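You operate a simulated robot arm through the tools that you are given. There is no shell and no other tool. Be economical: measure what you need, move in short steps, check, and stop when the job is done.

Carry out the task below with a simulated robot arm. There is one attempt and no reset: what you move stays moved.

## Task
Switch the white switch on. Switch the orange switch on. Take the white carton and leave it on the top of the white plate. Take the long white box on the right end of the black board and put it away on the top level of the steel rack. Put the red block on the middle of the black board away on the small steel shelf. Shut the green gate. Put one of the egg shells from the right half of the long steel bench on the left half of the long steel bench. Put the XL small grey tub from the right half of the long steel bench on the left half of the long steel bench and the L small grey tub on the top of the white table. Shut the gate arm. Do these in any order. Set down upright: white carton, red block.

Only the result counts: the job must be done as asked and must still hold three seconds after the hand-in. Knocking over, shifting, dropping, spilling or breaking anything else fails it.

## Robot
A 7-joint arm with a vacuum gripper on a trunk, on a base that drives. Base frame: it is fixed to the floor where the robot stands at the start and does not move with it; the origin is under the middle of the robot, x ahead of it, y to its left, z up; the surface under the hand at the start is at about z = 85. Readings come in cm, degrees, newtons and seconds.
Its first joint turns from -166.0 to 166.0 degrees. Places, roughly: egg shell (5x4x2 cm) [450, 200, 80]; gate arm [-250, -750, 80]; green gate [410, 140, 90]; left half of the long steel bench [340, 100, 80]; long white box [200, -350, 75]; orange switch [140, 30, 90]; red block (8x6x6 cm) [260, -320, 80]; small grey tub [425, 200, 75]; small steel shelf (29x16 cm) [-334, -816, 76]; top level of the steel rack [-660, -430, 90]; top of the white plate [-140, -290, 90]; top of the white table [220, 90, 80]; white carton [-150, 50, 75]; white switch [80, -20, 90]. Payload 1.06 kg.
Tool frame: the origin (TCP) lies in the middle of the cups' lips, and z points out of the cups. The gripper has 1 cup of 2.4 cm across, covering 2.4 by 2.4 cm (tool x, y); the bellows give 0.8 cm. With the vacuum on, a cup seals on a smooth face that it is pressed against (1 to 4 N); it does not hold porous or soft things. The pull reaches 23 N.
Orientation is that of the tool frame in the base frame, as a unit quaternion [x, y, z, w]. With the cups facing straight down, the tool's x points along the base's -x, its y along +y and its z along -z.

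## Interface
- The arm moves only by the tool play_rows. Its argument "steps" is a list of rows, each a list of 3 entries, a list of its own where there are three numbers: the shift along the tool's x, y, z in cm, then the turn, a rotation vector about the tool's x, y, z in degrees, then the vacuum: 1 switches it on, 0 off. In form: [[[dx, dy, dz], [ax, ay, az], vac], ...]. A call has 1 to 20 rows; each row is the pose to reach, as a shift and turn from the pose commanded when the call began, along the tool's axes at that moment. Each row takes 0.2 s and may step no farther than 5 cm and 8.6 degrees from the row before; otherwise, or with a gripper value out of range, the whole call is refused. Where a pose cannot be reached the arm comes as near as it can. A force on the tool above 40 N (or 10 N above the force at the start of the call, whichever is more), or a blocked arm, ends the call early, and 0.2 s more pass. The pull builds up within a second once a cup has sealed. Time passes only in rows, and 0.2 s behind the last, so rows that repeat a pose give it time. The reply holds the time, the measured pose of the TCP, the force on the tool along the base axes and the pull of the vacuum, in the units named above and with some noise, with the torque about the TCP (base axes, N m) and any sound that the robot's microphone picked up.
- Cameras (640 x 400 px; columns grow to the right, rows downward): "scene" is now at [18.13, 17.24, 149.72]; the picture's right is [-0.40, -0.92, 0.00], its down [-0.44, 0.19, -0.88] and it looks along [0.80, -0.35, -0.48] (base axes); focal length 271 px, centre (320, 200). "wrist" rides on the gripper at [7.8, 1.9, -9.6] in the tool frame; the picture's right is [-0.24, 0.97, 0.00], its down [-0.71, -0.17, -0.68] and it looks along [-0.67, -0.16, 0.73] (tool axes); focal length 243 px, centre (320, 200). There is no depth. A picture from a camera that has moved, and an enlarged one, comes with that camera's place and axes in the base frame and with its lens.
- camera(camera): a new picture of that camera. The clock stands still meanwhile.
- roll_base(legs): drives the robot by 1 to 6 legs, each [ahead, left, turn to the left] in cm, cm and degrees, along the robot's own axes; the way and the turn of a leg run together, so that a leg with both is an arc; at most 150 cm and 180 degrees a leg. The arm and the cameras ride along, it lands a little off, and it stops where it bumps. It gives what a move gives.
- aim_head(pan, tilt): turns the head with the scene camera to pan (to the left, within 120 degrees either way) and tilt (down, from -29 to 69), counted from straight ahead of the robot. It gives what a move gives.
- enlarge(camera, box): a new picture of the part [left, top, right, bottom] of that camera's present view, enlarged. The clock stands still meanwhile.
- hand_in(): hands the job in; it is judged then, once.

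Work in short steps. Places have to be worked out from the pictures, the camera data and where the tool is seen: move nearer, look again, correct. Check each grasp and each placing, and mend what went wrong. You have 483 turns and 220 pictures in all, those below and enlarged ones among them. Switch the vacuum off and draw the arm clear of the work before you hand the job in, unless the task says otherwise; then end with one line.

The tools are called after "Request:" by a JSON object that holds its "fn" and its "kwargs". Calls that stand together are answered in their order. play_rows: Moves the arm, as the interface text tells. Its arguments: {"type":"object","properties":{"steps":{"type":"array","items":{"type":"array"}}},"required":["steps"]} The other tools are called the same way: roll_base (legs) drives the base; aim_head (pan, tilt) turns the head that bears the scene camera; camera (camera) takes a picture; enlarge (camera, box) takes an enlarged picture of a part of a camera's view; hand_in () hands the job in.

At the start:

```text
clock: 0.0
position: [57.34, -13.94, 120.86]
ee_rot: [0.0, 1.0, 0.0, 0.0]
ft_force: [-0.9, -0.3, -0.1]
ft_torque: [0.0, 0.07, 0.01]
pull: 0.1
robot x, y, heading: [0.04, 0.24, -0.0]
head pan, tilt: [-23.6, 28.9]
```

scene: 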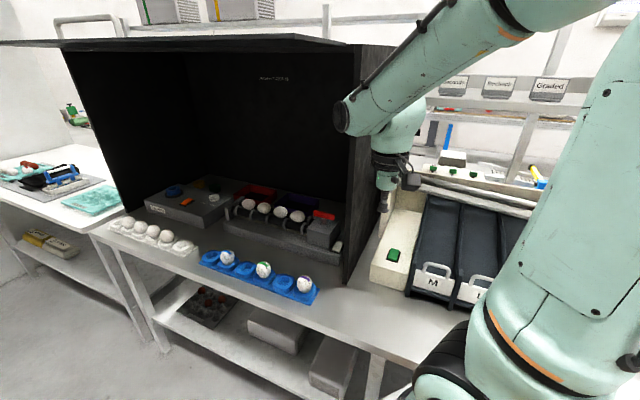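
wrist: 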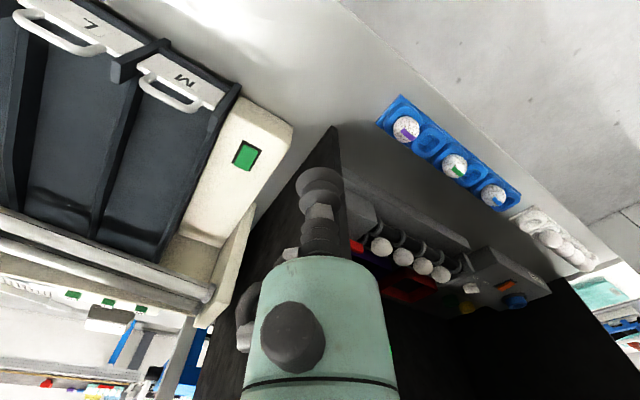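

I'll start by enlarging the scene view to identify the two switches nearby.

Request:
{"fn": "enlarge", "kwargs": {"camera": "scene", "box": [100, 160, 420, 360]}}

Request:
{"fn": "enlarge", "kwargs": {"camera": "wrist", "box": [320, 80, 640, 320]}}

```text
2.00 times, centred on (260, 260) of scene
camera zoom: at [18.13, 17.24, 149.72], right [-0.4, -0.92, 0.0], down [-0.44, 0.19, -0.88], along [0.8, -0.35, -0.48], focal length 542 px, centre (440, 80)
```

zoom: 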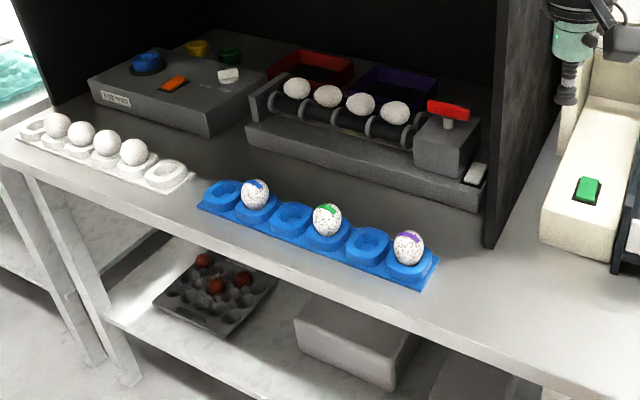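

```text
1.67 times, centred on (480, 200) of wrist
camera zoom: at [49.56, -12.12, 130.37], right [0.24, 0.97, 0.0], down [0.71, -0.17, 0.68], along [0.67, -0.16, -0.73], focal length 404 px, centre (53, 200)
```

zoom: 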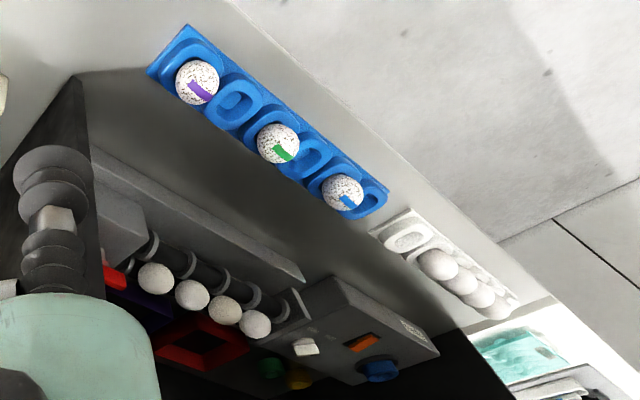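

The white thing at the roller's end (~[86,-20,88]) fits the white switch, and the orange rocker is near [134,29,93]. The table looks rotated ~45° to my frame. I look around first.

Request:
{"fn": "aim_head", "kwargs": {"pan": 30, "tilt": 20}}

Request:
{"fn": "camera", "kwargs": {"camera": "scene"}}

Request:
{"fn": "aim_head", "kwargs": {"pan": 110, "tilt": 20}}

Request:
{"fn": "camera", "kwargs": {"camera": "scene"}}

Request:
{"fn": "aim_head", "kwargs": {"pan": -110, "tilt": 20}}

Request:
{"fn": "camera", "kwargs": {"camera": "scene"}}

```text
clock: 1.2
position: [57.41, -13.89, 120.82]
ee_rot: [0.0, 1.0, -0.001, 0.0]
ft_force: [0.2, -0.2, 0.9]
ft_torque: [-0.01, -0.01, -0.02]
pull: 0.1
robot x, y, heading: [0.23, 0.17, 0.2]
head pan, tilt: [30.0, 20.0]
```

```text
215 pictures are left
camera scene: at [17.87, 25.53, 151.15], right [0.5, -0.87, 0.0], down [-0.3, -0.17, -0.94], along [0.81, 0.47, -0.34], focal length 271 px, centre (320, 200)
```

scene: 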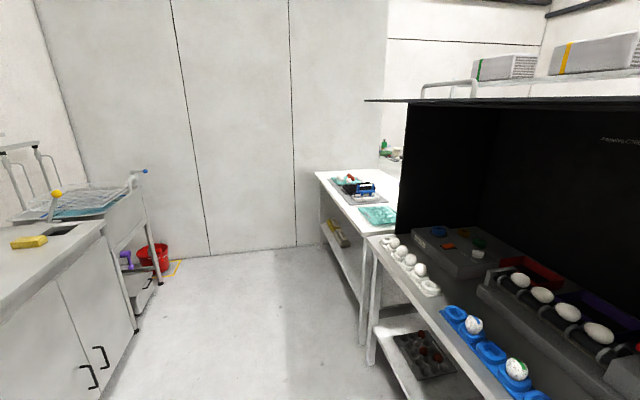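

```text
clock: 2.8
position: [57.31, -13.82, 120.79]
ee_rot: [0.0, 1.0, 0.0, 0.0]
ft_force: [0.9, -0.4, 0.2]
ft_torque: [0.02, 0.02, -0.02]
pull: 0.0
robot x, y, heading: [-0.15, -0.04, 0.0]
head pan, tilt: [110.0, 20.0]
```

```text
214 pictures are left
camera scene: at [6.62, 29.63, 151.15], right [0.94, 0.34, 0.0], down [0.12, -0.32, -0.94], along [-0.32, 0.88, -0.34], focal length 271 px, centre (320, 200)
```

scene: 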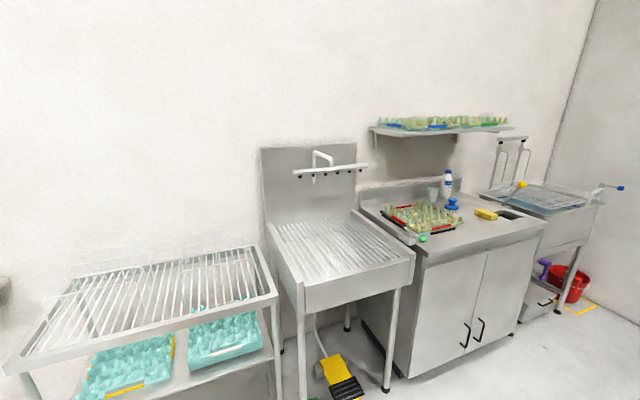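

```text
clock: 5.9
position: [57.32, -13.96, 120.9]
ee_rot: [-0.001, 1.0, 0.0, 0.0]
ft_force: [0.0, 0.0, -0.3]
ft_torque: [-0.01, -0.03, 0.0]
pull: 0.0
robot x, y, heading: [0.08, -0.11, 0.4]
head pan, tilt: [-110.0, 20.0]
```

```text
213 pictures are left
camera scene: at [6.62, 12.13, 151.15], right [-0.94, 0.34, 0.0], down [0.12, 0.32, -0.94], along [-0.32, -0.88, -0.34], focal length 271 px, centre (320, 200)
```

scene: 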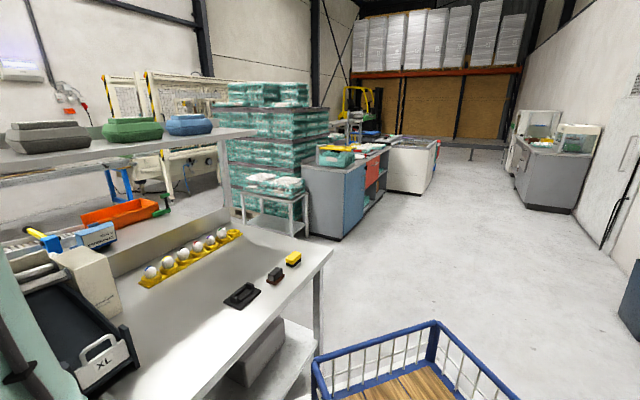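

Corridor geometry is clear: table edge line runs along (0.72,0.69), 45 cm from me. I drive parallel to it with a little back-off, then turn to face the booth.

Request:
{"fn": "roll_base", "kwargs": {"legs": [[51, 70, 0], [0, 0, -46]]}}

Request:
{"fn": "aim_head", "kwargs": {"pan": 0, "tilt": 25}}

Request:
{"fn": "camera", "kwargs": {"camera": "scene"}}

Request:
{"fn": "camera", "kwargs": {"camera": "wrist"}}

```text
clock: 12.6
position: [80.85, 19.56, 120.79]
ee_rot: [0.388, 0.922, 0.0, 0.0]
ft_force: [-0.8, -0.2, 0.4]
ft_torque: [0.02, -0.02, 0.01]
pull: 0.1
robot x, y, heading: [50.94, 70.24, -45.7]
head pan, tilt: [-110.0, 20.0]
```

```text
clock: 14.5
position: [80.91, 19.58, 120.89]
ee_rot: [0.388, 0.922, 0.0, 0.0]
ft_force: [0.1, 1.1, -0.3]
ft_torque: [0.0, -0.01, -0.03]
pull: 0.1
robot x, y, heading: [50.52, 70.19, -45.8]
head pan, tilt: [0.0, 25.0]
```

```text
212 pictures are left
camera scene: at [79.0, 71.02, 150.35], right [-0.72, -0.7, 0.0], down [-0.29, 0.3, -0.91], along [0.63, -0.65, -0.42], focal length 271 px, centre (320, 200)
```

scene: 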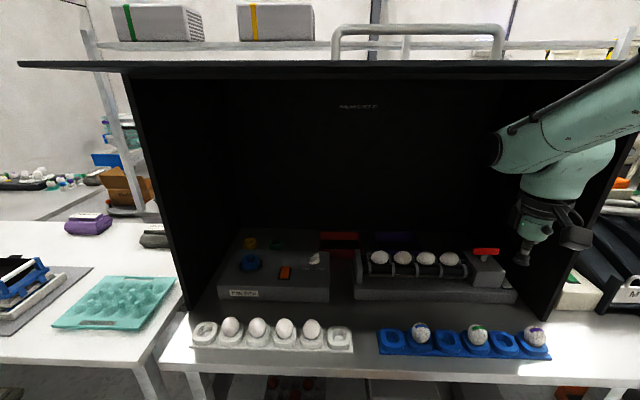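

```text
211 pictures are left
camera wrist: at [76.81, 26.31, 130.37], right [0.86, 0.51, 0.0], down [0.37, -0.63, 0.68], along [0.35, -0.59, -0.73], focal length 243 px, centre (320, 200)
```

wrist: 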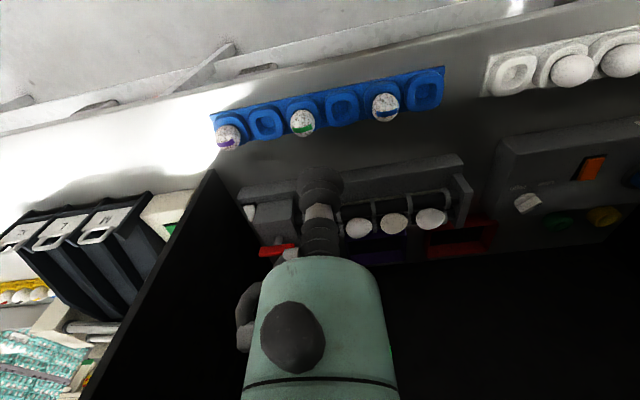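

Now enlarge the switches from here.

Request:
{"fn": "enlarge", "kwargs": {"camera": "scene", "box": [200, 220, 360, 320]}}

Request:
{"fn": "enlarge", "kwargs": {"camera": "scene", "box": [420, 230, 580, 330]}}

Request:
{"fn": "enlarge", "kwargs": {"camera": "wrist", "box": [200, 150, 360, 270]}}

Request:
{"fn": "enlarge", "kwargs": {"camera": "wrist", "box": [480, 120, 640, 240]}}

```text
4.00 times, centred on (280, 270) of scene
camera zoom: at [79.0, 71.02, 150.35], right [-0.72, -0.7, 0.0], down [-0.29, 0.3, -0.91], along [0.63, -0.65, -0.42], focal length 1084 px, centre (480, -80)
```

zoom: 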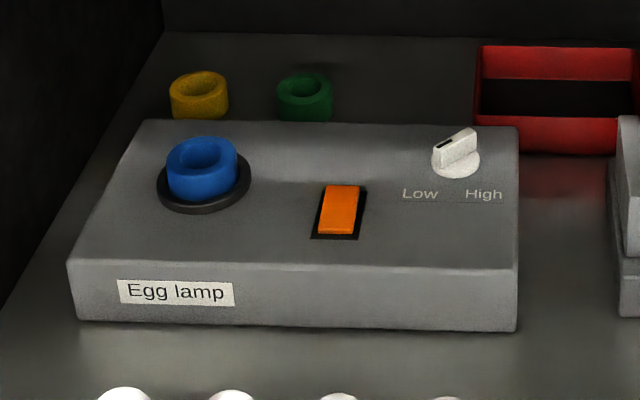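

```text
4.00 times, centred on (500, 280) of scene
camera zoom: at [79.0, 71.02, 150.35], right [-0.72, -0.7, 0.0], down [-0.29, 0.3, -0.91], along [0.63, -0.65, -0.42], focal length 1084 px, centre (-400, -120)
```

zoom: 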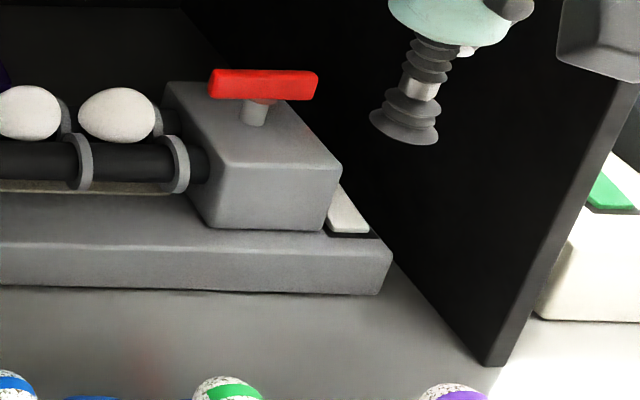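

```text
3.33 times, centred on (280, 210) of wrist
camera zoom: at [76.81, 26.31, 130.37], right [0.86, 0.51, 0.0], down [0.37, -0.63, 0.68], along [0.35, -0.59, -0.73], focal length 809 px, centre (453, 167)
```

zoom: 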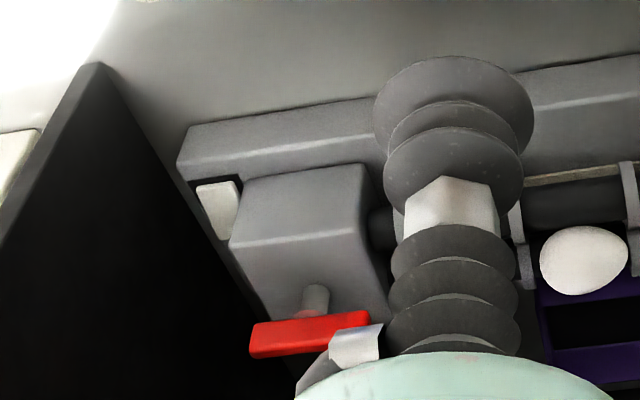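

```text
3.33 times, centred on (560, 180) of wrist
camera zoom: at [76.81, 26.31, 130.37], right [0.86, 0.51, 0.0], down [0.37, -0.63, 0.68], along [0.35, -0.59, -0.73], focal length 809 px, centre (-480, 267)
```

zoom: 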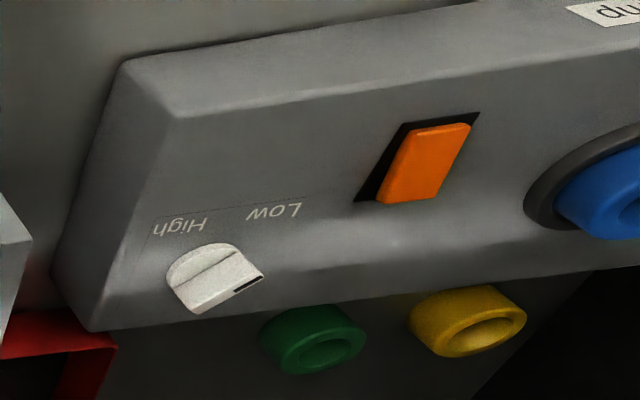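

Both are rockers: orange rear end (raised) triangulates to about [137,27.5,92]. I check the arm's shape relative to the booth roof (z≈152) before reaching in.

Request:
{"fn": "aim_head", "kwargs": {"pan": -55, "tilt": 0}}

Request:
{"fn": "camera", "kwargs": {"camera": "scene"}}

```text
clock: 15.7
position: [80.78, 19.6, 120.87]
ee_rot: [0.388, 0.922, 0.0, 0.0]
ft_force: [0.2, -0.1, 0.1]
ft_torque: [-0.01, -0.05, -0.01]
pull: 0.1
robot x, y, heading: [50.55, 70.24, -45.6]
head pan, tilt: [-55.0, 0.0]
```

```text
206 pictures are left
camera scene: at [70.91, 68.78, 154.38], right [-0.98, 0.18, 0.0], down [0.0, 0.0, -1.0], along [-0.18, -0.98, 0.0], focal length 271 px, centre (320, 200)
```

scene: 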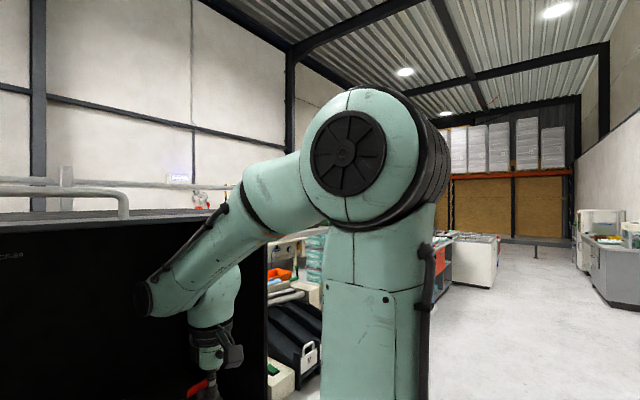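

The elbow stays outside and the forearm slopes down, so reaching under the roof should be fine. I move left ~45 to line up the orange switch with the tool, and lower the tool to z≈111.

Request:
{"fn": "roll_base", "kwargs": {"legs": [[5, 45.5, 0]]}}

Request:
{"fn": "play_rows", "kwargs": {"steps": [[[0, 0, 4], [0, 0, 0], 0], [[0, 0, 8], [0, 0, 0], 0], [[0, 0, 10], [0, 0, 0], 0]]}}

Request:
{"fn": "aim_head", "kwargs": {"pan": -10, "tilt": 20}}

Request:
{"fn": "camera", "kwargs": {"camera": "scene"}}

Request:
{"fn": "camera", "kwargs": {"camera": "wrist"}}

```text
clock: 18.5
position: [117.18, 47.92, 120.9]
ee_rot: [0.385, 0.923, 0.0, 0.0]
ft_force: [-0.5, -0.2, 0.0]
ft_torque: [-0.01, -0.03, 0.02]
pull: 0.1
robot x, y, heading: [87.26, 98.7, -45.6]
head pan, tilt: [-55.0, 0.0]
```

```text
clock: 19.3
position: [117.13, 47.92, 110.89]
ee_rot: [0.386, 0.922, 0.0, 0.0]
ft_force: [-0.2, 0.7, 0.4]
ft_torque: [0.0, -0.03, 0.04]
pull: 0.2
robot x, y, heading: [86.79, 98.8, -45.3]
head pan, tilt: [-55.0, 0.0]
```

```text
clock: 20.4
position: [117.04, 48.04, 110.92]
ee_rot: [0.386, 0.922, -0.001, 0.0]
ft_force: [-0.6, -0.4, -0.7]
ft_torque: [0.04, 0.03, 0.02]
pull: 0.1
robot x, y, heading: [86.78, 98.89, -45.5]
head pan, tilt: [-10.0, 20.0]
```

```text
205 pictures are left
camera scene: at [113.9, 98.4, 151.16], right [-0.82, -0.57, 0.0], down [-0.19, 0.28, -0.94], along [0.53, -0.77, -0.34], focal length 271 px, centre (320, 200)
```

scene: 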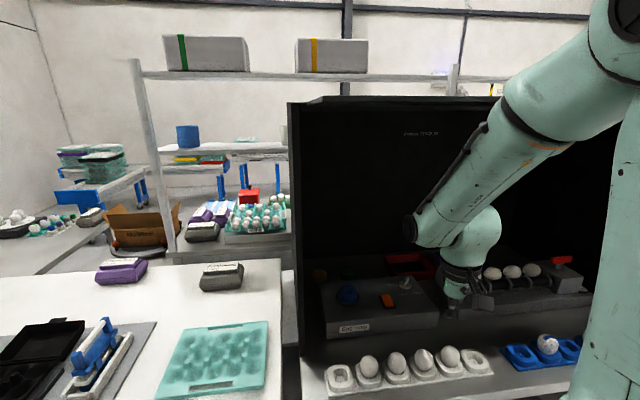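

```text
204 pictures are left
camera wrist: at [113.06, 54.82, 120.46], right [0.86, 0.51, 0.0], down [0.37, -0.62, 0.68], along [0.35, -0.59, -0.73], focal length 243 px, centre (320, 200)
```

wrist: 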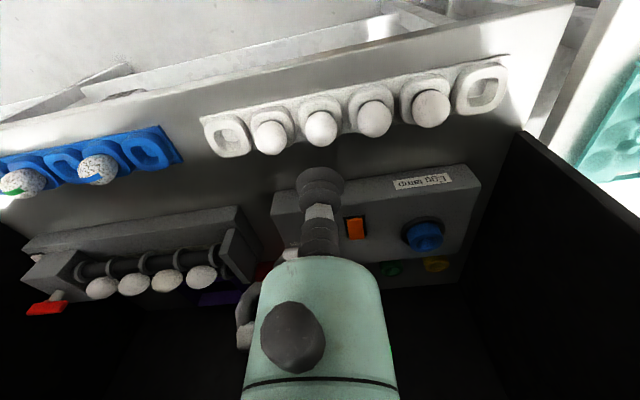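

Both cameras agree the orange rocker's centre is (135.9, 28.8), its raised rear end near (137, 27.7). I move forward under the roof, above it, and look.

Request:
{"fn": "play_rows", "kwargs": {"steps": [[[-4, 0, 0], [0, 0, 0], 0], [[-8, 0, 0], [0, 0, 0], 0], [[-12, 0, 0], [0, 0, 0], 0], [[-16, 0, 2], [0, 0, 0], 0], [[-20, 0, 4], [0, 0, 0], 0], [[-24, 0, 6], [0, 0, 0], 0], [[-27, 0, 8], [0, 0, 0], 0], [[-28.5, 0, 10], [0, 0, 0], 0], [[-28.5, 0, 12], [0, 0, 0], 0]]}}

Request:
{"fn": "enlarge", "kwargs": {"camera": "wrist", "box": [200, 80, 520, 280]}}

Request:
{"fn": "enlarge", "kwargs": {"camera": "scene", "box": [280, 200, 600, 400]}}

```text
clock: 21.7
position: [129.2, 37.6, 107.66]
ee_rot: [0.389, 0.921, 0.017, -0.019]
ft_force: [-3.2, 2.8, 6.4]
ft_torque: [-0.27, -0.19, -0.02]
pull: 0.1
robot x, y, heading: [85.73, 100.11, -45.1]
head pan, tilt: [-10.0, 20.0]
stopped in row 6: the arm was blocked; the commanded pose is now the measured one
```

```text
2.00 times, centred on (360, 180) of wrist
camera zoom: at [125.4, 43.87, 117.69], right [0.86, 0.51, 0.01], down [0.38, -0.66, 0.65], along [0.33, -0.55, -0.76], focal length 485 px, centre (240, 240)
```

zoom: 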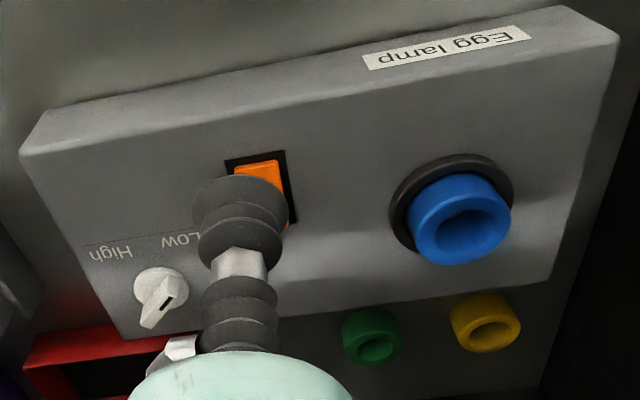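

```text
2.00 times, centred on (440, 300) of scene
camera zoom: at [103.28, 109.96, 154.88], right [-0.82, -0.57, -0.02], down [-0.13, 0.22, -0.97], along [0.56, -0.79, -0.25], focal length 542 px, centre (80, 0)
```

zoom: 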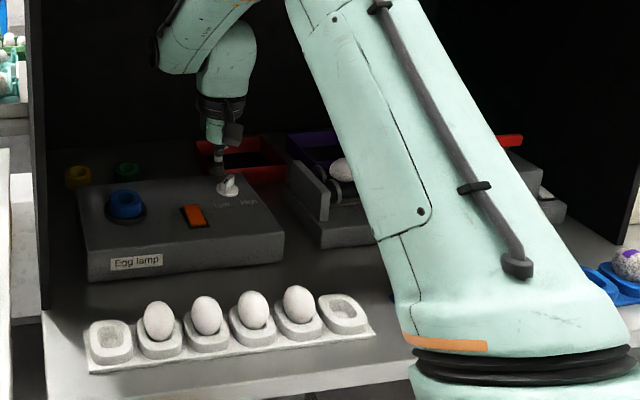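

The arm was blocked—probably elbow/forearm against the roof edge, tilting the robot slightly. Back off a little and look at it.

Request:
{"fn": "play_rows", "kwargs": {"steps": [[[4, 0, 0], [0, 0, 0], 0], [[8, 0, 0], [0, 0, 0], 0], [[10, 0, 0], [0, 0, 0], 0]]}}

Request:
{"fn": "aim_head", "kwargs": {"pan": -25, "tilt": 0}}

Request:
{"fn": "camera", "kwargs": {"camera": "scene"}}

```text
clock: 22.0
position: [135.34, 31.45, 95.41]
ee_rot: [0.387, 0.92, 0.034, -0.055]
ft_force: [-7.0, 8.6, 2.4]
ft_torque: [-0.78, -0.64, 0.0]
pull: 0.1
robot x, y, heading: [86.77, 99.31, -45.0]
head pan, tilt: [-10.0, 20.0]
stopped in row 1: the arm was blocked; the commanded pose is now the measured one
```

```text
clock: 22.8
position: [135.39, 31.39, 96.24]
ee_rot: [0.387, 0.92, 0.034, -0.056]
ft_force: [-0.1, 0.5, 0.7]
ft_torque: [-0.03, 0.01, 0.0]
pull: 0.1
robot x, y, heading: [86.55, 99.74, -45.2]
head pan, tilt: [-25.0, 0.0]
```

```text
201 pictures are left
camera scene: at [111.38, 98.72, 154.38], right [-0.94, -0.34, 0.0], down [0.0, 0.0, -1.0], along [0.34, -0.94, 0.0], focal length 271 px, centre (320, 200)
```

scene: 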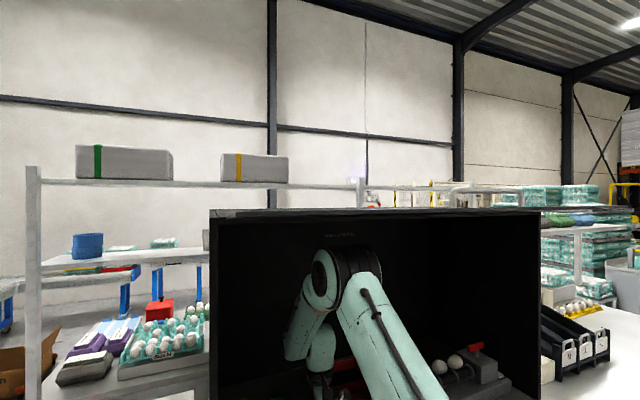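

The robot popped free: elbow is now under the roof, robot is level, and the TCP sits just by the orange switch. I look with the wrist camera before pressing.

Request:
{"fn": "camera", "kwargs": {"camera": "wrist"}}

Request:
{"fn": "aim_head", "kwargs": {"pan": -10, "tilt": 25}}

Request:
{"fn": "camera", "kwargs": {"camera": "scene"}}

```text
200 pictures are left
camera wrist: at [132.06, 37.11, 106.87], right [0.86, 0.51, -0.01], down [0.42, -0.69, 0.58], along [0.29, -0.51, -0.81], focal length 243 px, centre (320, 200)
```

wrist: 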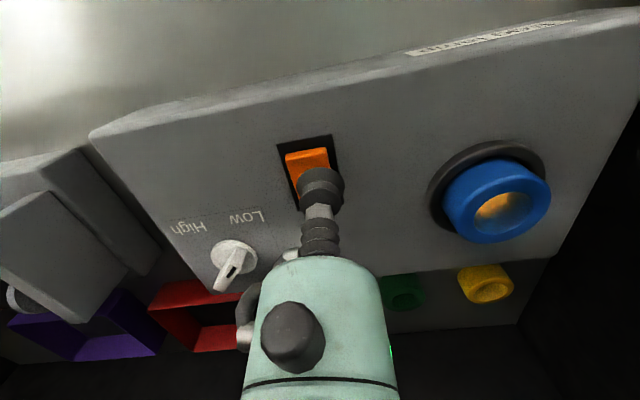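

```text
clock: 23.7
position: [135.36, 31.48, 96.35]
ee_rot: [0.386, 0.92, 0.034, -0.056]
ft_force: [0.6, 0.1, 0.9]
ft_torque: [-0.01, 0.0, -0.02]
pull: 0.1
robot x, y, heading: [86.66, 99.64, -45.2]
head pan, tilt: [-10.0, 25.0]
```

```text
199 pictures are left
camera scene: at [113.57, 99.6, 150.35], right [-0.82, -0.57, 0.0], down [-0.24, 0.35, -0.91], along [0.52, -0.74, -0.42], focal length 271 px, centre (320, 200)
```

scene: 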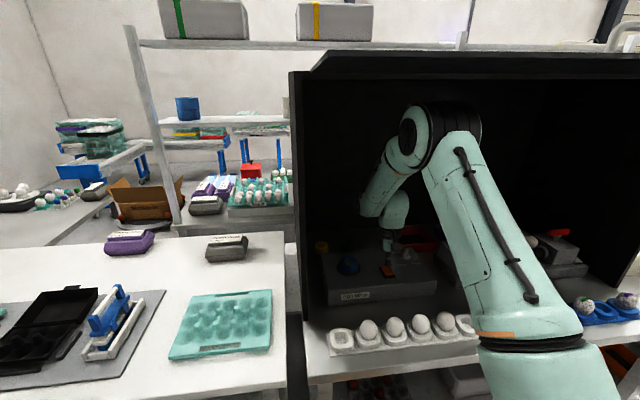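

The blue tube now glows—the lamp seems switched on by that bump. I enlarge to confirm.

Request:
{"fn": "enlarge", "kwargs": {"camera": "wrist", "box": [240, 110, 560, 270]}}

Request:
{"fn": "enlarge", "kwargs": {"camera": "scene", "box": [300, 210, 460, 310]}}

```text
2.00 times, centred on (400, 190) of wrist
camera zoom: at [132.06, 37.08, 106.85], right [0.86, 0.51, -0.01], down [0.42, -0.69, 0.58], along [0.29, -0.51, -0.81], focal length 485 px, centre (160, 220)
```

zoom: 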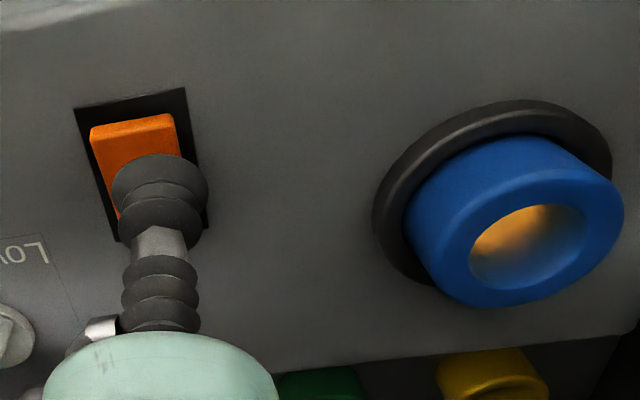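

```text
4.00 times, centred on (380, 260) of scene
camera zoom: at [113.57, 99.6, 150.35], right [-0.82, -0.57, 0.0], down [-0.24, 0.35, -0.91], along [0.52, -0.74, -0.42], focal length 1084 px, centre (80, -40)
```

zoom: 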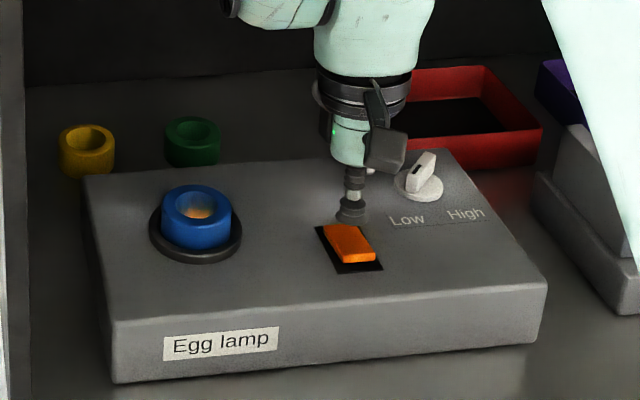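

Lamp is lit, orange rocker flipped: orange is on. I raise slightly and drive straight back out with the arm extended (elbow low).

Request:
{"fn": "play_rows", "kwargs": {"steps": [[[0, 0, -3], [0, 0, 0], 0], [[0, 0, -6], [0, 0, 0], 0]]}}

Request:
{"fn": "roll_base", "kwargs": {"legs": [[-30, 0, 0]]}}

Request:
{"fn": "roll_base", "kwargs": {"legs": [[0, -40, 0]]}}

Request:
{"fn": "aim_head", "kwargs": {"pan": -5, "tilt": 22}}

Request:
{"fn": "camera", "kwargs": {"camera": "scene"}}

Request:
{"fn": "camera", "kwargs": {"camera": "wrist"}}

```text
clock: 24.3
position: [135.66, 30.63, 102.18]
ee_rot: [0.387, 0.92, 0.035, -0.057]
ft_force: [-0.5, -0.3, -0.1]
ft_torque: [0.01, -0.02, 0.02]
pull: 0.1
robot x, y, heading: [86.79, 99.43, -45.2]
head pan, tilt: [-10.0, 25.0]
```

```text
clock: 26.4
position: [114.76, 51.93, 102.17]
ee_rot: [0.388, 0.919, 0.034, -0.056]
ft_force: [0.1, 0.4, 0.1]
ft_torque: [0.03, -0.04, 0.03]
pull: 0.0
robot x, y, heading: [66.03, 120.45, -45.4]
head pan, tilt: [-10.0, 25.0]
```

```text
clock: 28.9
position: [86.34, 23.67, 102.2]
ee_rot: [0.386, 0.92, 0.033, -0.056]
ft_force: [-0.1, 0.3, 0.2]
ft_torque: [0.03, 0.01, -0.02]
pull: 0.0
robot x, y, heading: [37.11, 92.49, -44.9]
head pan, tilt: [-10.0, 25.0]
```

```text
clock: 29.5
position: [86.32, 23.63, 102.25]
ee_rot: [0.387, 0.92, 0.035, -0.055]
ft_force: [-0.4, 0.4, -0.5]
ft_torque: [0.0, 0.02, -0.02]
pull: 0.1
robot x, y, heading: [36.73, 92.16, -45.0]
head pan, tilt: [-5.0, 22.0]
```

```text
196 pictures are left
camera scene: at [64.71, 92.85, 150.83], right [-0.77, -0.64, 0.0], down [-0.24, 0.29, -0.93], along [0.59, -0.71, -0.37], focal length 271 px, centre (320, 200)
```

scene: 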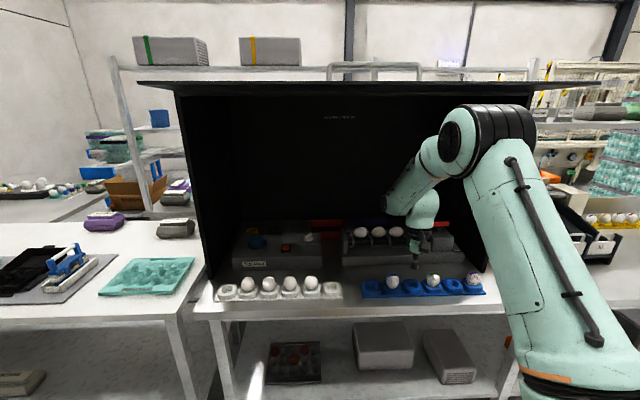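

```text
195 pictures are left
camera wrist: at [83.02, 29.31, 112.74], right [0.86, 0.51, -0.01], down [0.42, -0.69, 0.58], along [0.29, -0.51, -0.81], focal length 243 px, centre (320, 200)
```

wrist: 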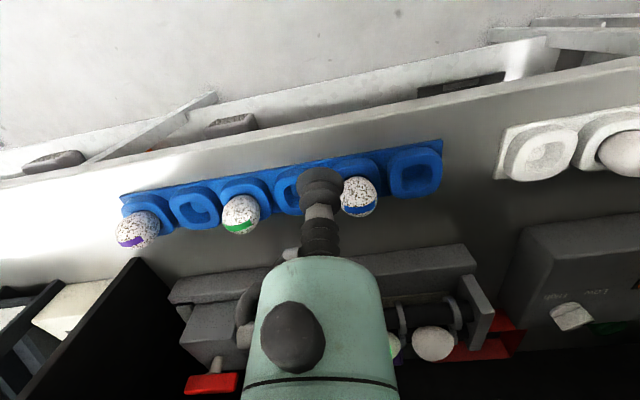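

Orange remains lit. Now I swing the tool to the right (outside the booth), straightening its tilt, so the arm later enters slanted away from the right panel.

Request:
{"fn": "play_rows", "kwargs": {"steps": [[[1, -4, 0], [0, -2, 0], 0], [[2, -8, 0], [0, -4, 0], 0], [[3, -12, 0], [0, -6, 0], 0], [[4, -16, 0], [0, -7.5, 0], 0], [[5, -20, 0], [0, -7.5, 0], 0], [[6, -24, 0], [0, -7.5, 0], 0], [[6, -26.5, 0], [0, -7.5, 0], 0]]}}

Request:
{"fn": "camera", "kwargs": {"camera": "wrist"}}

Request:
{"fn": "enlarge", "kwargs": {"camera": "scene", "box": [320, 200, 520, 325]}}

```text
clock: 31.1
position: [63.25, 9.37, 102.57]
ee_rot: [0.386, 0.922, 0.008, 0.003]
ft_force: [0.2, 0.4, -0.2]
ft_torque: [-0.03, 0.01, 0.0]
pull: 0.2
robot x, y, heading: [36.95, 92.05, -44.8]
head pan, tilt: [-5.0, 22.0]
```

```text
194 pictures are left
camera wrist: at [59.09, 16.01, 112.11], right [0.86, 0.51, 0.02], down [0.36, -0.63, 0.68], along [0.36, -0.58, -0.73], focal length 243 px, centre (320, 200)
```

wrist: 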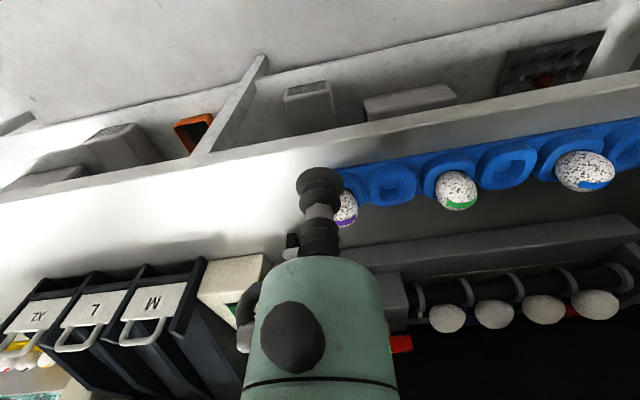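

```text
3.20 times, centred on (420, 262) of scene
camera zoom: at [64.73, 92.88, 150.83], right [-0.77, -0.64, 0.0], down [-0.24, 0.29, -0.93], along [0.59, -0.71, -0.37], focal length 867 px, centre (0, 0)
```

zoom: 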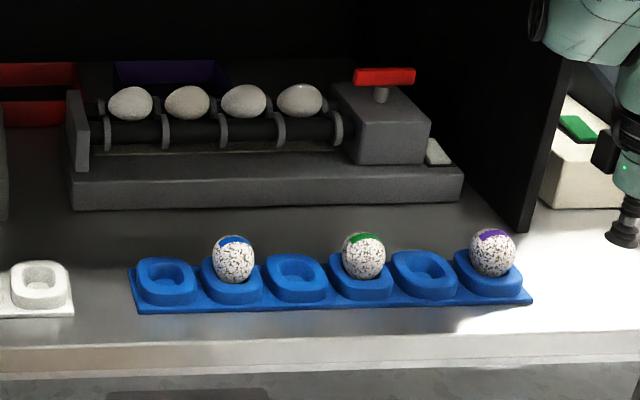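

Refined white switch: about (82.7, −17.6, 91), with ~5.6 cm to the panel and ~5 cm to the red handle: tight. I drive closer and look with the wrist camera.

Request:
{"fn": "roll_base", "kwargs": {"legs": [[18, -4, -1]]}}

Request:
{"fn": "camera", "kwargs": {"camera": "wrist"}}

Request:
{"fn": "enlarge", "kwargs": {"camera": "scene", "box": [380, 200, 580, 325]}}

```text
clock: 32.6
position: [71.67, -6.99, 102.6]
ee_rot: [0.395, 0.919, 0.009, 0.003]
ft_force: [0.2, 0.1, 0.3]
ft_torque: [-0.03, 0.04, 0.0]
pull: 0.1
robot x, y, heading: [46.84, 76.12, -46.1]
head pan, tilt: [-5.0, 22.0]
```

```text
192 pictures are left
camera wrist: at [67.63, -0.2, 112.11], right [0.87, 0.5, 0.02], down [0.35, -0.64, 0.68], along [0.35, -0.59, -0.73], focal length 243 px, centre (320, 200)
```

wrist: 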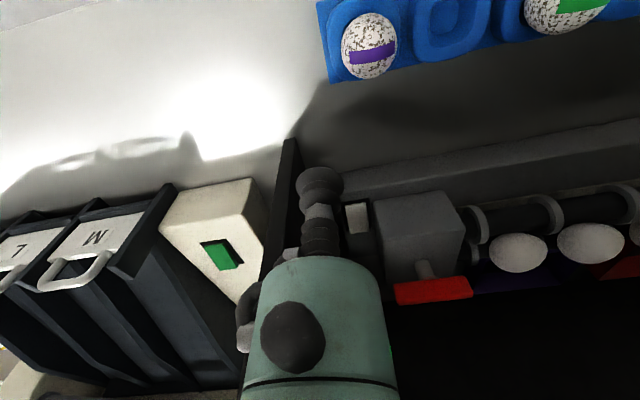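

```text
3.20 times, centred on (480, 262) of scene
camera zoom: at [74.6, 76.54, 150.83], right [-0.78, -0.63, 0.0], down [-0.24, 0.29, -0.93], along [0.58, -0.72, -0.37], focal length 867 px, centre (-192, 0)
```

zoom: 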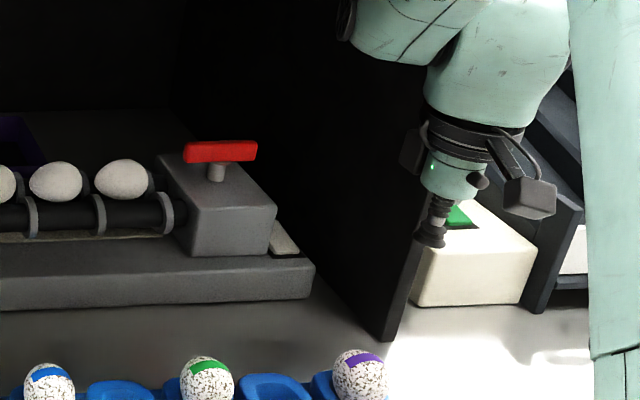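

Measurements: rocker at n=69.7,a=47.7 (z≈91), panel inner face a≈42, red handle end only 3.6 cm behind and 2.7 cm left of it at z≈100. So I tilt the tool ~30° (cup forward, body leaning back) and extend.

Request:
{"fn": "play_rows", "kwargs": {"steps": [[[0, 0, 0], [0, -7.5, 0], 0], [[0, 0, 0], [0, -15, 0], 0], [[0, 0, 0], [0, -22.5, 0], 0], [[0, 0, 0], [0, -30, 0], 0], [[-3, 0.3, 0], [0, -30, 0], 0], [[-6, 0.6, 0], [0, -30, 0], 0]]}}

Request:
{"fn": "aim_head", "kwargs": {"pan": -25, "tilt": 15}}

Request:
{"fn": "camera", "kwargs": {"camera": "scene"}}

Request:
{"fn": "camera", "kwargs": {"camera": "wrist"}}

```text
clock: 34.0
position: [76.23, -10.93, 102.5]
ee_rot: [0.385, 0.885, -0.095, 0.242]
ft_force: [0.6, 1.2, 0.4]
ft_torque: [0.0, 0.0, 0.01]
pull: 0.0
robot x, y, heading: [47.03, 76.57, -46.2]
head pan, tilt: [-5.0, 22.0]
```

```text
clock: 34.9
position: [76.21, -10.78, 102.63]
ee_rot: [0.384, 0.886, -0.094, 0.241]
ft_force: [-0.3, -0.5, 0.2]
ft_torque: [-0.02, -0.03, -0.02]
pull: 0.1
robot x, y, heading: [46.91, 76.05, -45.9]
head pan, tilt: [-25.0, 15.0]
```

```text
190 pictures are left
camera scene: at [71.8, 74.94, 151.97], right [-0.95, -0.32, 0.0], down [-0.08, 0.25, -0.97], along [0.31, -0.91, -0.26], focal length 271 px, centre (320, 200)
```

scene: 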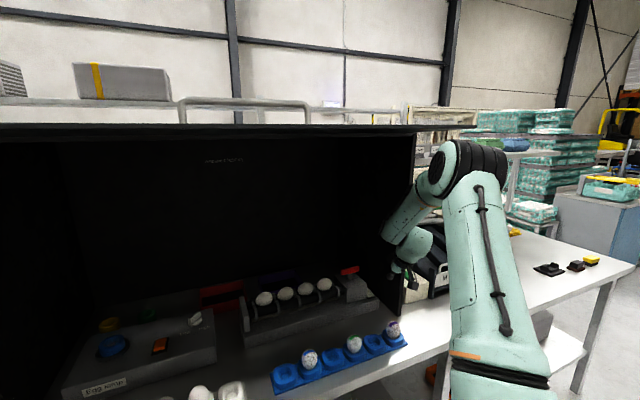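

```text
189 pictures are left
camera wrist: at [69.73, -1.34, 106.92], right [0.84, 0.52, 0.14], down [0.05, -0.33, 0.94], along [0.53, -0.79, -0.3], focal length 243 px, centre (320, 200)
```

wrist: 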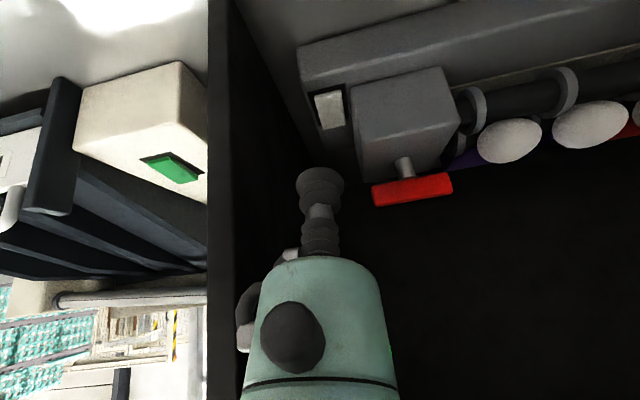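

Elbow is outside and clear; the switch ray again gives (83,−17.3). Enlarge to see which end of the rocker is raised.

Request:
{"fn": "enlarge", "kwargs": {"camera": "wrist", "box": [270, 60, 430, 160]}}

```text
4.00 times, centred on (350, 110) of wrist
camera zoom: at [69.73, -1.34, 106.92], right [0.84, 0.52, 0.14], down [0.05, -0.33, 0.94], along [0.53, -0.79, -0.3], focal length 970 px, centre (200, 560)
```

zoom: 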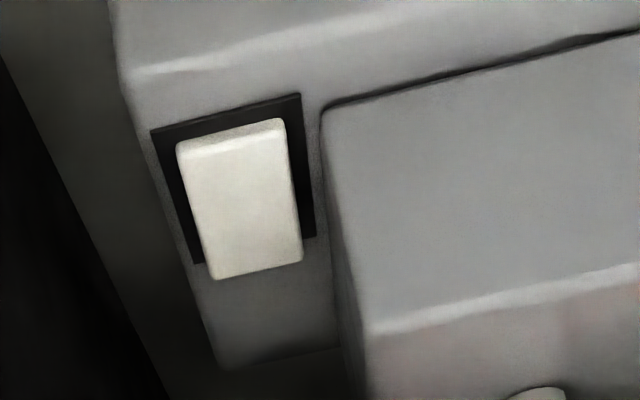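

Rear end is raised; press point ~(84,−18.1). I drive forward 7 cm and then correct with the arm.

Request:
{"fn": "roll_base", "kwargs": {"legs": [[7, 0, 0]]}}

Request:
{"fn": "camera", "kwargs": {"camera": "wrist"}}

```text
clock: 35.9
position: [81.13, -15.91, 102.62]
ee_rot: [0.384, 0.886, -0.093, 0.242]
ft_force: [0.8, 0.3, 0.1]
ft_torque: [-0.01, 0.0, -0.03]
pull: 0.1
robot x, y, heading: [51.8, 71.62, -46.0]
head pan, tilt: [-25.0, 15.0]
```

```text
187 pictures are left
camera wrist: at [74.61, -6.38, 106.91], right [0.84, 0.52, 0.14], down [0.05, -0.33, 0.94], along [0.53, -0.79, -0.3], focal length 243 px, centre (320, 200)
```

wrist: 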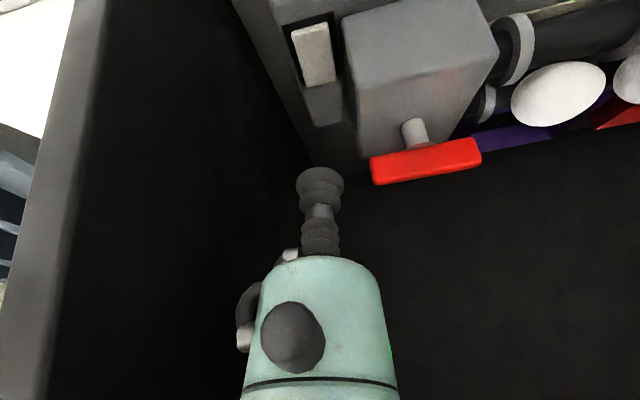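

TCP at n=67.4; go forward 4.5, then descend to ~1.5 cm above the rear of the rocker.

Request:
{"fn": "play_rows", "kwargs": {"steps": [[[-2, 0.1, 1.1], [0, 0, 0], 0], [[-3.9, 0.2, 2.25], [0, 0, 0], 0], [[-2.4, 0.2, 4.85], [0, 0, 0], 0], [[-0.9, 0.2, 7.45], [0, 0, 0], 0], [[0.6, 0.2, 10.05], [0, 0, 0], 0], [[0.6, 0.2, 10.05], [0, 0, 0], 0]]}}

Request:
{"fn": "camera", "kwargs": {"camera": "wrist"}}

```text
clock: 37.3
position: [85.0, -19.36, 93.63]
ee_rot: [0.381, 0.888, -0.093, 0.242]
ft_force: [0.5, -0.4, -0.4]
ft_torque: [0.0, 0.0, 0.03]
pull: 0.0
robot x, y, heading: [51.57, 71.13, -45.6]
head pan, tilt: [-25.0, 15.0]
```

```text
186 pictures are left
camera wrist: at [78.45, -9.86, 97.9], right [0.84, 0.52, 0.14], down [0.05, -0.33, 0.94], along [0.54, -0.79, -0.3], focal length 243 px, centre (320, 200)
```

wrist: 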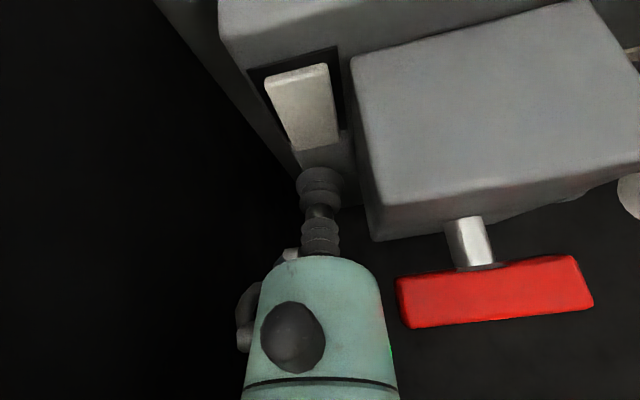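

Slightly too deep; move back 0.6 cm and press straight down in small steps, then lift.

Request:
{"fn": "play_rows", "kwargs": {"steps": [[[0.52, 0, -0.3], [0, 0, 0], 0], [[1.02, 0, 0.57], [0, 0, 0], 0], [[1.27, 0, 1.0], [0, 0, 0], 0], [[1.52, 0, 1.43], [0, 0, 0], 0], [[1.77, 0, 1.86], [0, 0, 0], 0], [[1.92, 0, 2.1], [0, 0, 0], 0]]}}

Request:
{"fn": "camera", "kwargs": {"camera": "wrist"}}

```text
clock: 38.7
position: [84.16, -18.45, 90.87]
ee_rot: [0.384, 0.886, -0.094, 0.242]
ft_force: [0.2, -0.1, 1.5]
ft_torque: [0.02, 0.01, -0.01]
pull: 0.0
robot x, y, heading: [51.86, 71.57, -46.3]
head pan, tilt: [-25.0, 15.0]
```

```text
185 pictures are left
camera wrist: at [77.59, -8.91, 95.18], right [0.84, 0.52, 0.14], down [0.05, -0.33, 0.94], along [0.53, -0.79, -0.3], focal length 243 px, centre (320, 200)
```

wrist: 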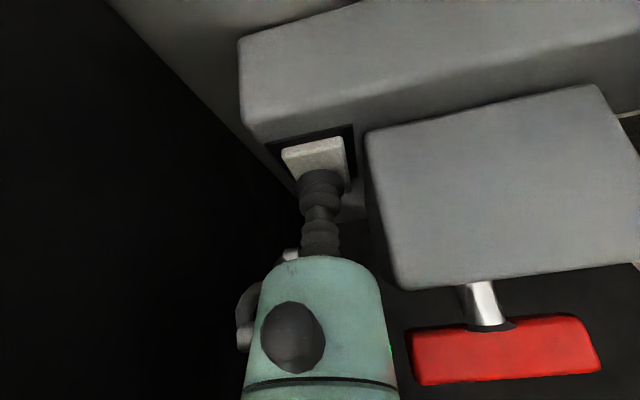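

Contact at ~1.5 N. Press further down.

Request:
{"fn": "play_rows", "kwargs": {"steps": [[[0.25, 0, 0.43], [0, 0, 0], 0], [[0.5, 0, 0.87], [0, 0, 0], 0], [[0.75, 0, 1.3], [0, 0, 0], 0], [[0.75, 0, 1.3], [0, 0, 0], 0]]}}

Request:
{"fn": "camera", "kwargs": {"camera": "wrist"}}

```text
clock: 39.5
position: [84.3, -18.79, 90.22]
ee_rot: [0.383, 0.885, -0.101, 0.246]
ft_force: [-0.6, -0.5, 13.7]
ft_torque: [0.16, 0.13, 0.0]
pull: 0.0
robot x, y, heading: [51.4, 71.57, -46.3]
head pan, tilt: [-25.0, 15.0]
stopped in row 3: the force on the tool passed its limit at 45 N (the readings are from after the stop); the commanded pose is now the measured one
```

```text
184 pictures are left
camera wrist: at [77.75, -9.26, 94.39], right [0.84, 0.52, 0.13], down [0.05, -0.31, 0.95], along [0.54, -0.79, -0.29], focal length 243 px, centre (320, 200)
```

wrist: 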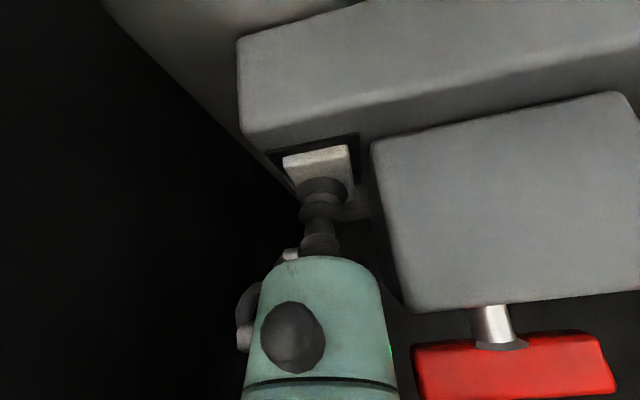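

The rocker likely flipped (front face looks raised). Lift off 5 cm and check.

Request:
{"fn": "play_rows", "kwargs": {"steps": [[[-1, 0, -1.73], [0, 0, 0], 0], [[-2.5, 0, -4.33], [0, 0, 0], 0], [[-4, 0, -6.9], [0, 0, 0], 0], [[-5, 0, -8.7], [0, 0, 0], 0]]}}

Request:
{"fn": "enlarge", "kwargs": {"camera": "wrist", "box": [220, 0, 420, 125]}}

Request:
{"fn": "camera", "kwargs": {"camera": "scene"}}

```text
clock: 40.5
position: [84.15, -18.75, 100.02]
ee_rot: [0.383, 0.885, -0.099, 0.245]
ft_force: [0.2, 0.0, -0.3]
ft_torque: [0.01, 0.03, 0.02]
pull: 0.0
robot x, y, heading: [51.74, 71.45, -45.9]
head pan, tilt: [-25.0, 15.0]
```

```text
3.20 times, centred on (320, 62) of wrist
camera zoom: at [77.57, -9.17, 104.27], right [0.84, 0.52, 0.13], down [0.05, -0.32, 0.95], along [0.53, -0.79, -0.29], focal length 776 px, centre (320, 640)
```

zoom: 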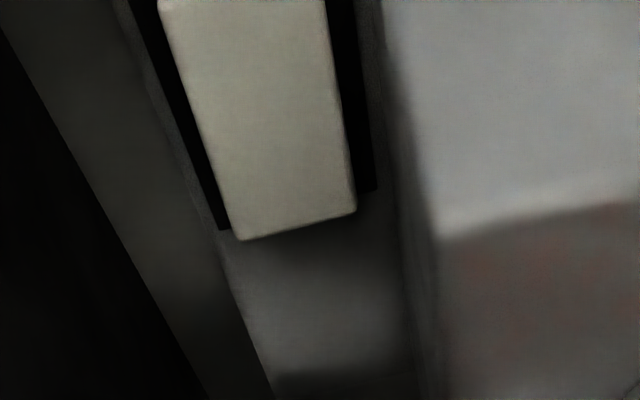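

```text
182 pictures are left
camera scene: at [76.65, 69.93, 151.97], right [-0.95, -0.32, 0.0], down [-0.08, 0.24, -0.97], along [0.31, -0.91, -0.26], focal length 271 px, centre (320, 200)
```

scene: 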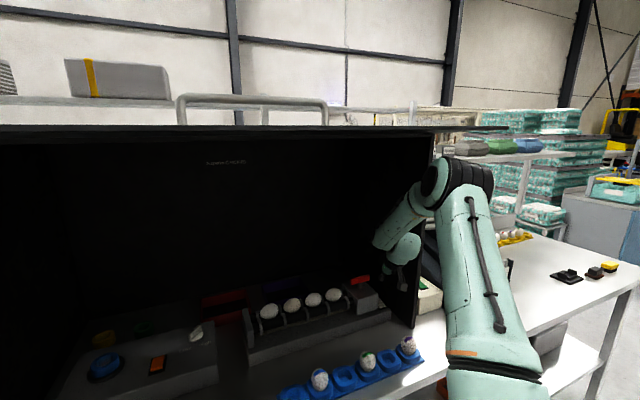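

Not conclusive. Back the base off 7 cm and compare from the earlier viewpoint.

Request:
{"fn": "roll_base", "kwargs": {"legs": [[-8, 0, 0]]}}

Request:
{"fn": "enlarge", "kwargs": {"camera": "wrist", "box": [270, 60, 430, 160]}}

Request:
{"fn": "enlarge", "kwargs": {"camera": "scene", "box": [40, 280, 440, 400]}}

```text
clock: 41.5
position: [78.55, -12.95, 99.97]
ee_rot: [0.384, 0.885, -0.099, 0.245]
ft_force: [-0.4, -0.6, -0.5]
ft_torque: [0.0, 0.0, 0.01]
pull: 0.0
robot x, y, heading: [46.14, 77.77, -46.0]
head pan, tilt: [-25.0, 15.0]
```

```text
4.00 times, centred on (350, 110) of wrist
camera zoom: at [71.95, -3.45, 104.22], right [0.84, 0.52, 0.13], down [0.05, -0.32, 0.95], along [0.53, -0.79, -0.29], focal length 970 px, centre (200, 560)
```

zoom: 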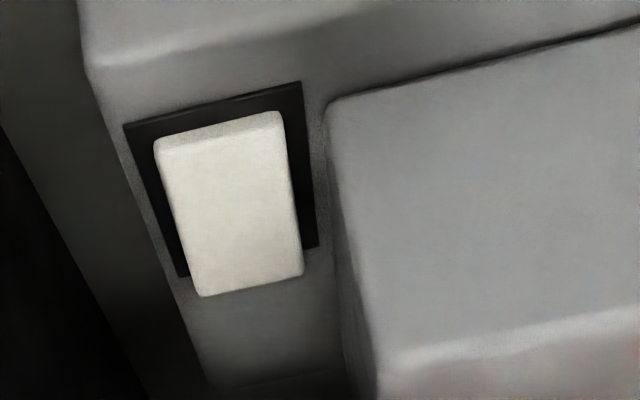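

```text
1.60 times, centred on (240, 340) of scene
camera zoom: at [71.09, 75.65, 151.97], right [-0.95, -0.32, 0.0], down [-0.08, 0.24, -0.97], along [0.31, -0.91, -0.26], focal length 434 px, centre (448, -24)
```

zoom: 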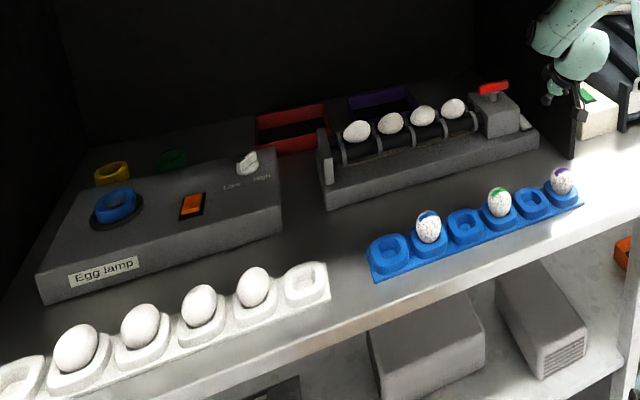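

Not flipped: my contact was too near its centre (n≈70.7; rocker spans 68.4–72). I return and press ~1.2 cm deeper.

Request:
{"fn": "roll_base", "kwargs": {"legs": [[8, 0, 0]]}}

```text
clock: 42.6
position: [84.16, -18.74, 99.89]
ee_rot: [0.384, 0.885, -0.099, 0.245]
ft_force: [-0.3, -0.4, 0.1]
ft_torque: [-0.01, 0.0, 0.01]
pull: 0.1
robot x, y, heading: [52.04, 71.47, -45.9]
head pan, tilt: [-25.0, 15.0]
```

Request:
{"fn": "play_rows", "kwargs": {"steps": [[[-1.13, 0, 0.65], [0, 0, 0], 0], [[0.37, 0, 3.25], [0, 0, 0], 0], [[1.87, 0, 5.85], [0, 0, 0], 0], [[2.62, 0, 7.15], [0, 0, 0], 0], [[3.12, 0, 8.0], [0, 0, 0], 0], [[3.37, 0, 8.45], [0, 0, 0], 0], [[3.62, 0, 8.9], [0, 0, 0], 0], [[3.87, 0, 9.3], [0, 0, 0], 0]]}}

Request:
{"fn": "camera", "kwargs": {"camera": "wrist"}}

```text
clock: 44.4
position: [85.3, -19.76, 90.22]
ee_rot: [0.382, 0.885, -0.099, 0.246]
ft_force: [0.4, 1.3, 20.1]
ft_torque: [0.17, 0.18, -0.05]
pull: 0.1
robot x, y, heading: [52.0, 71.98, -46.0]
head pan, tilt: [-25.0, 15.0]
```

```text
179 pictures are left
camera wrist: at [78.67, -10.19, 94.43], right [0.84, 0.52, 0.13], down [0.04, -0.31, 0.95], along [0.53, -0.8, -0.29], focal length 243 px, centre (320, 200)
```

wrist: 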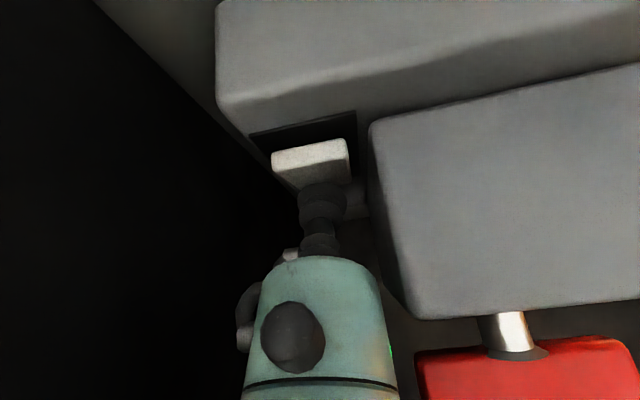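

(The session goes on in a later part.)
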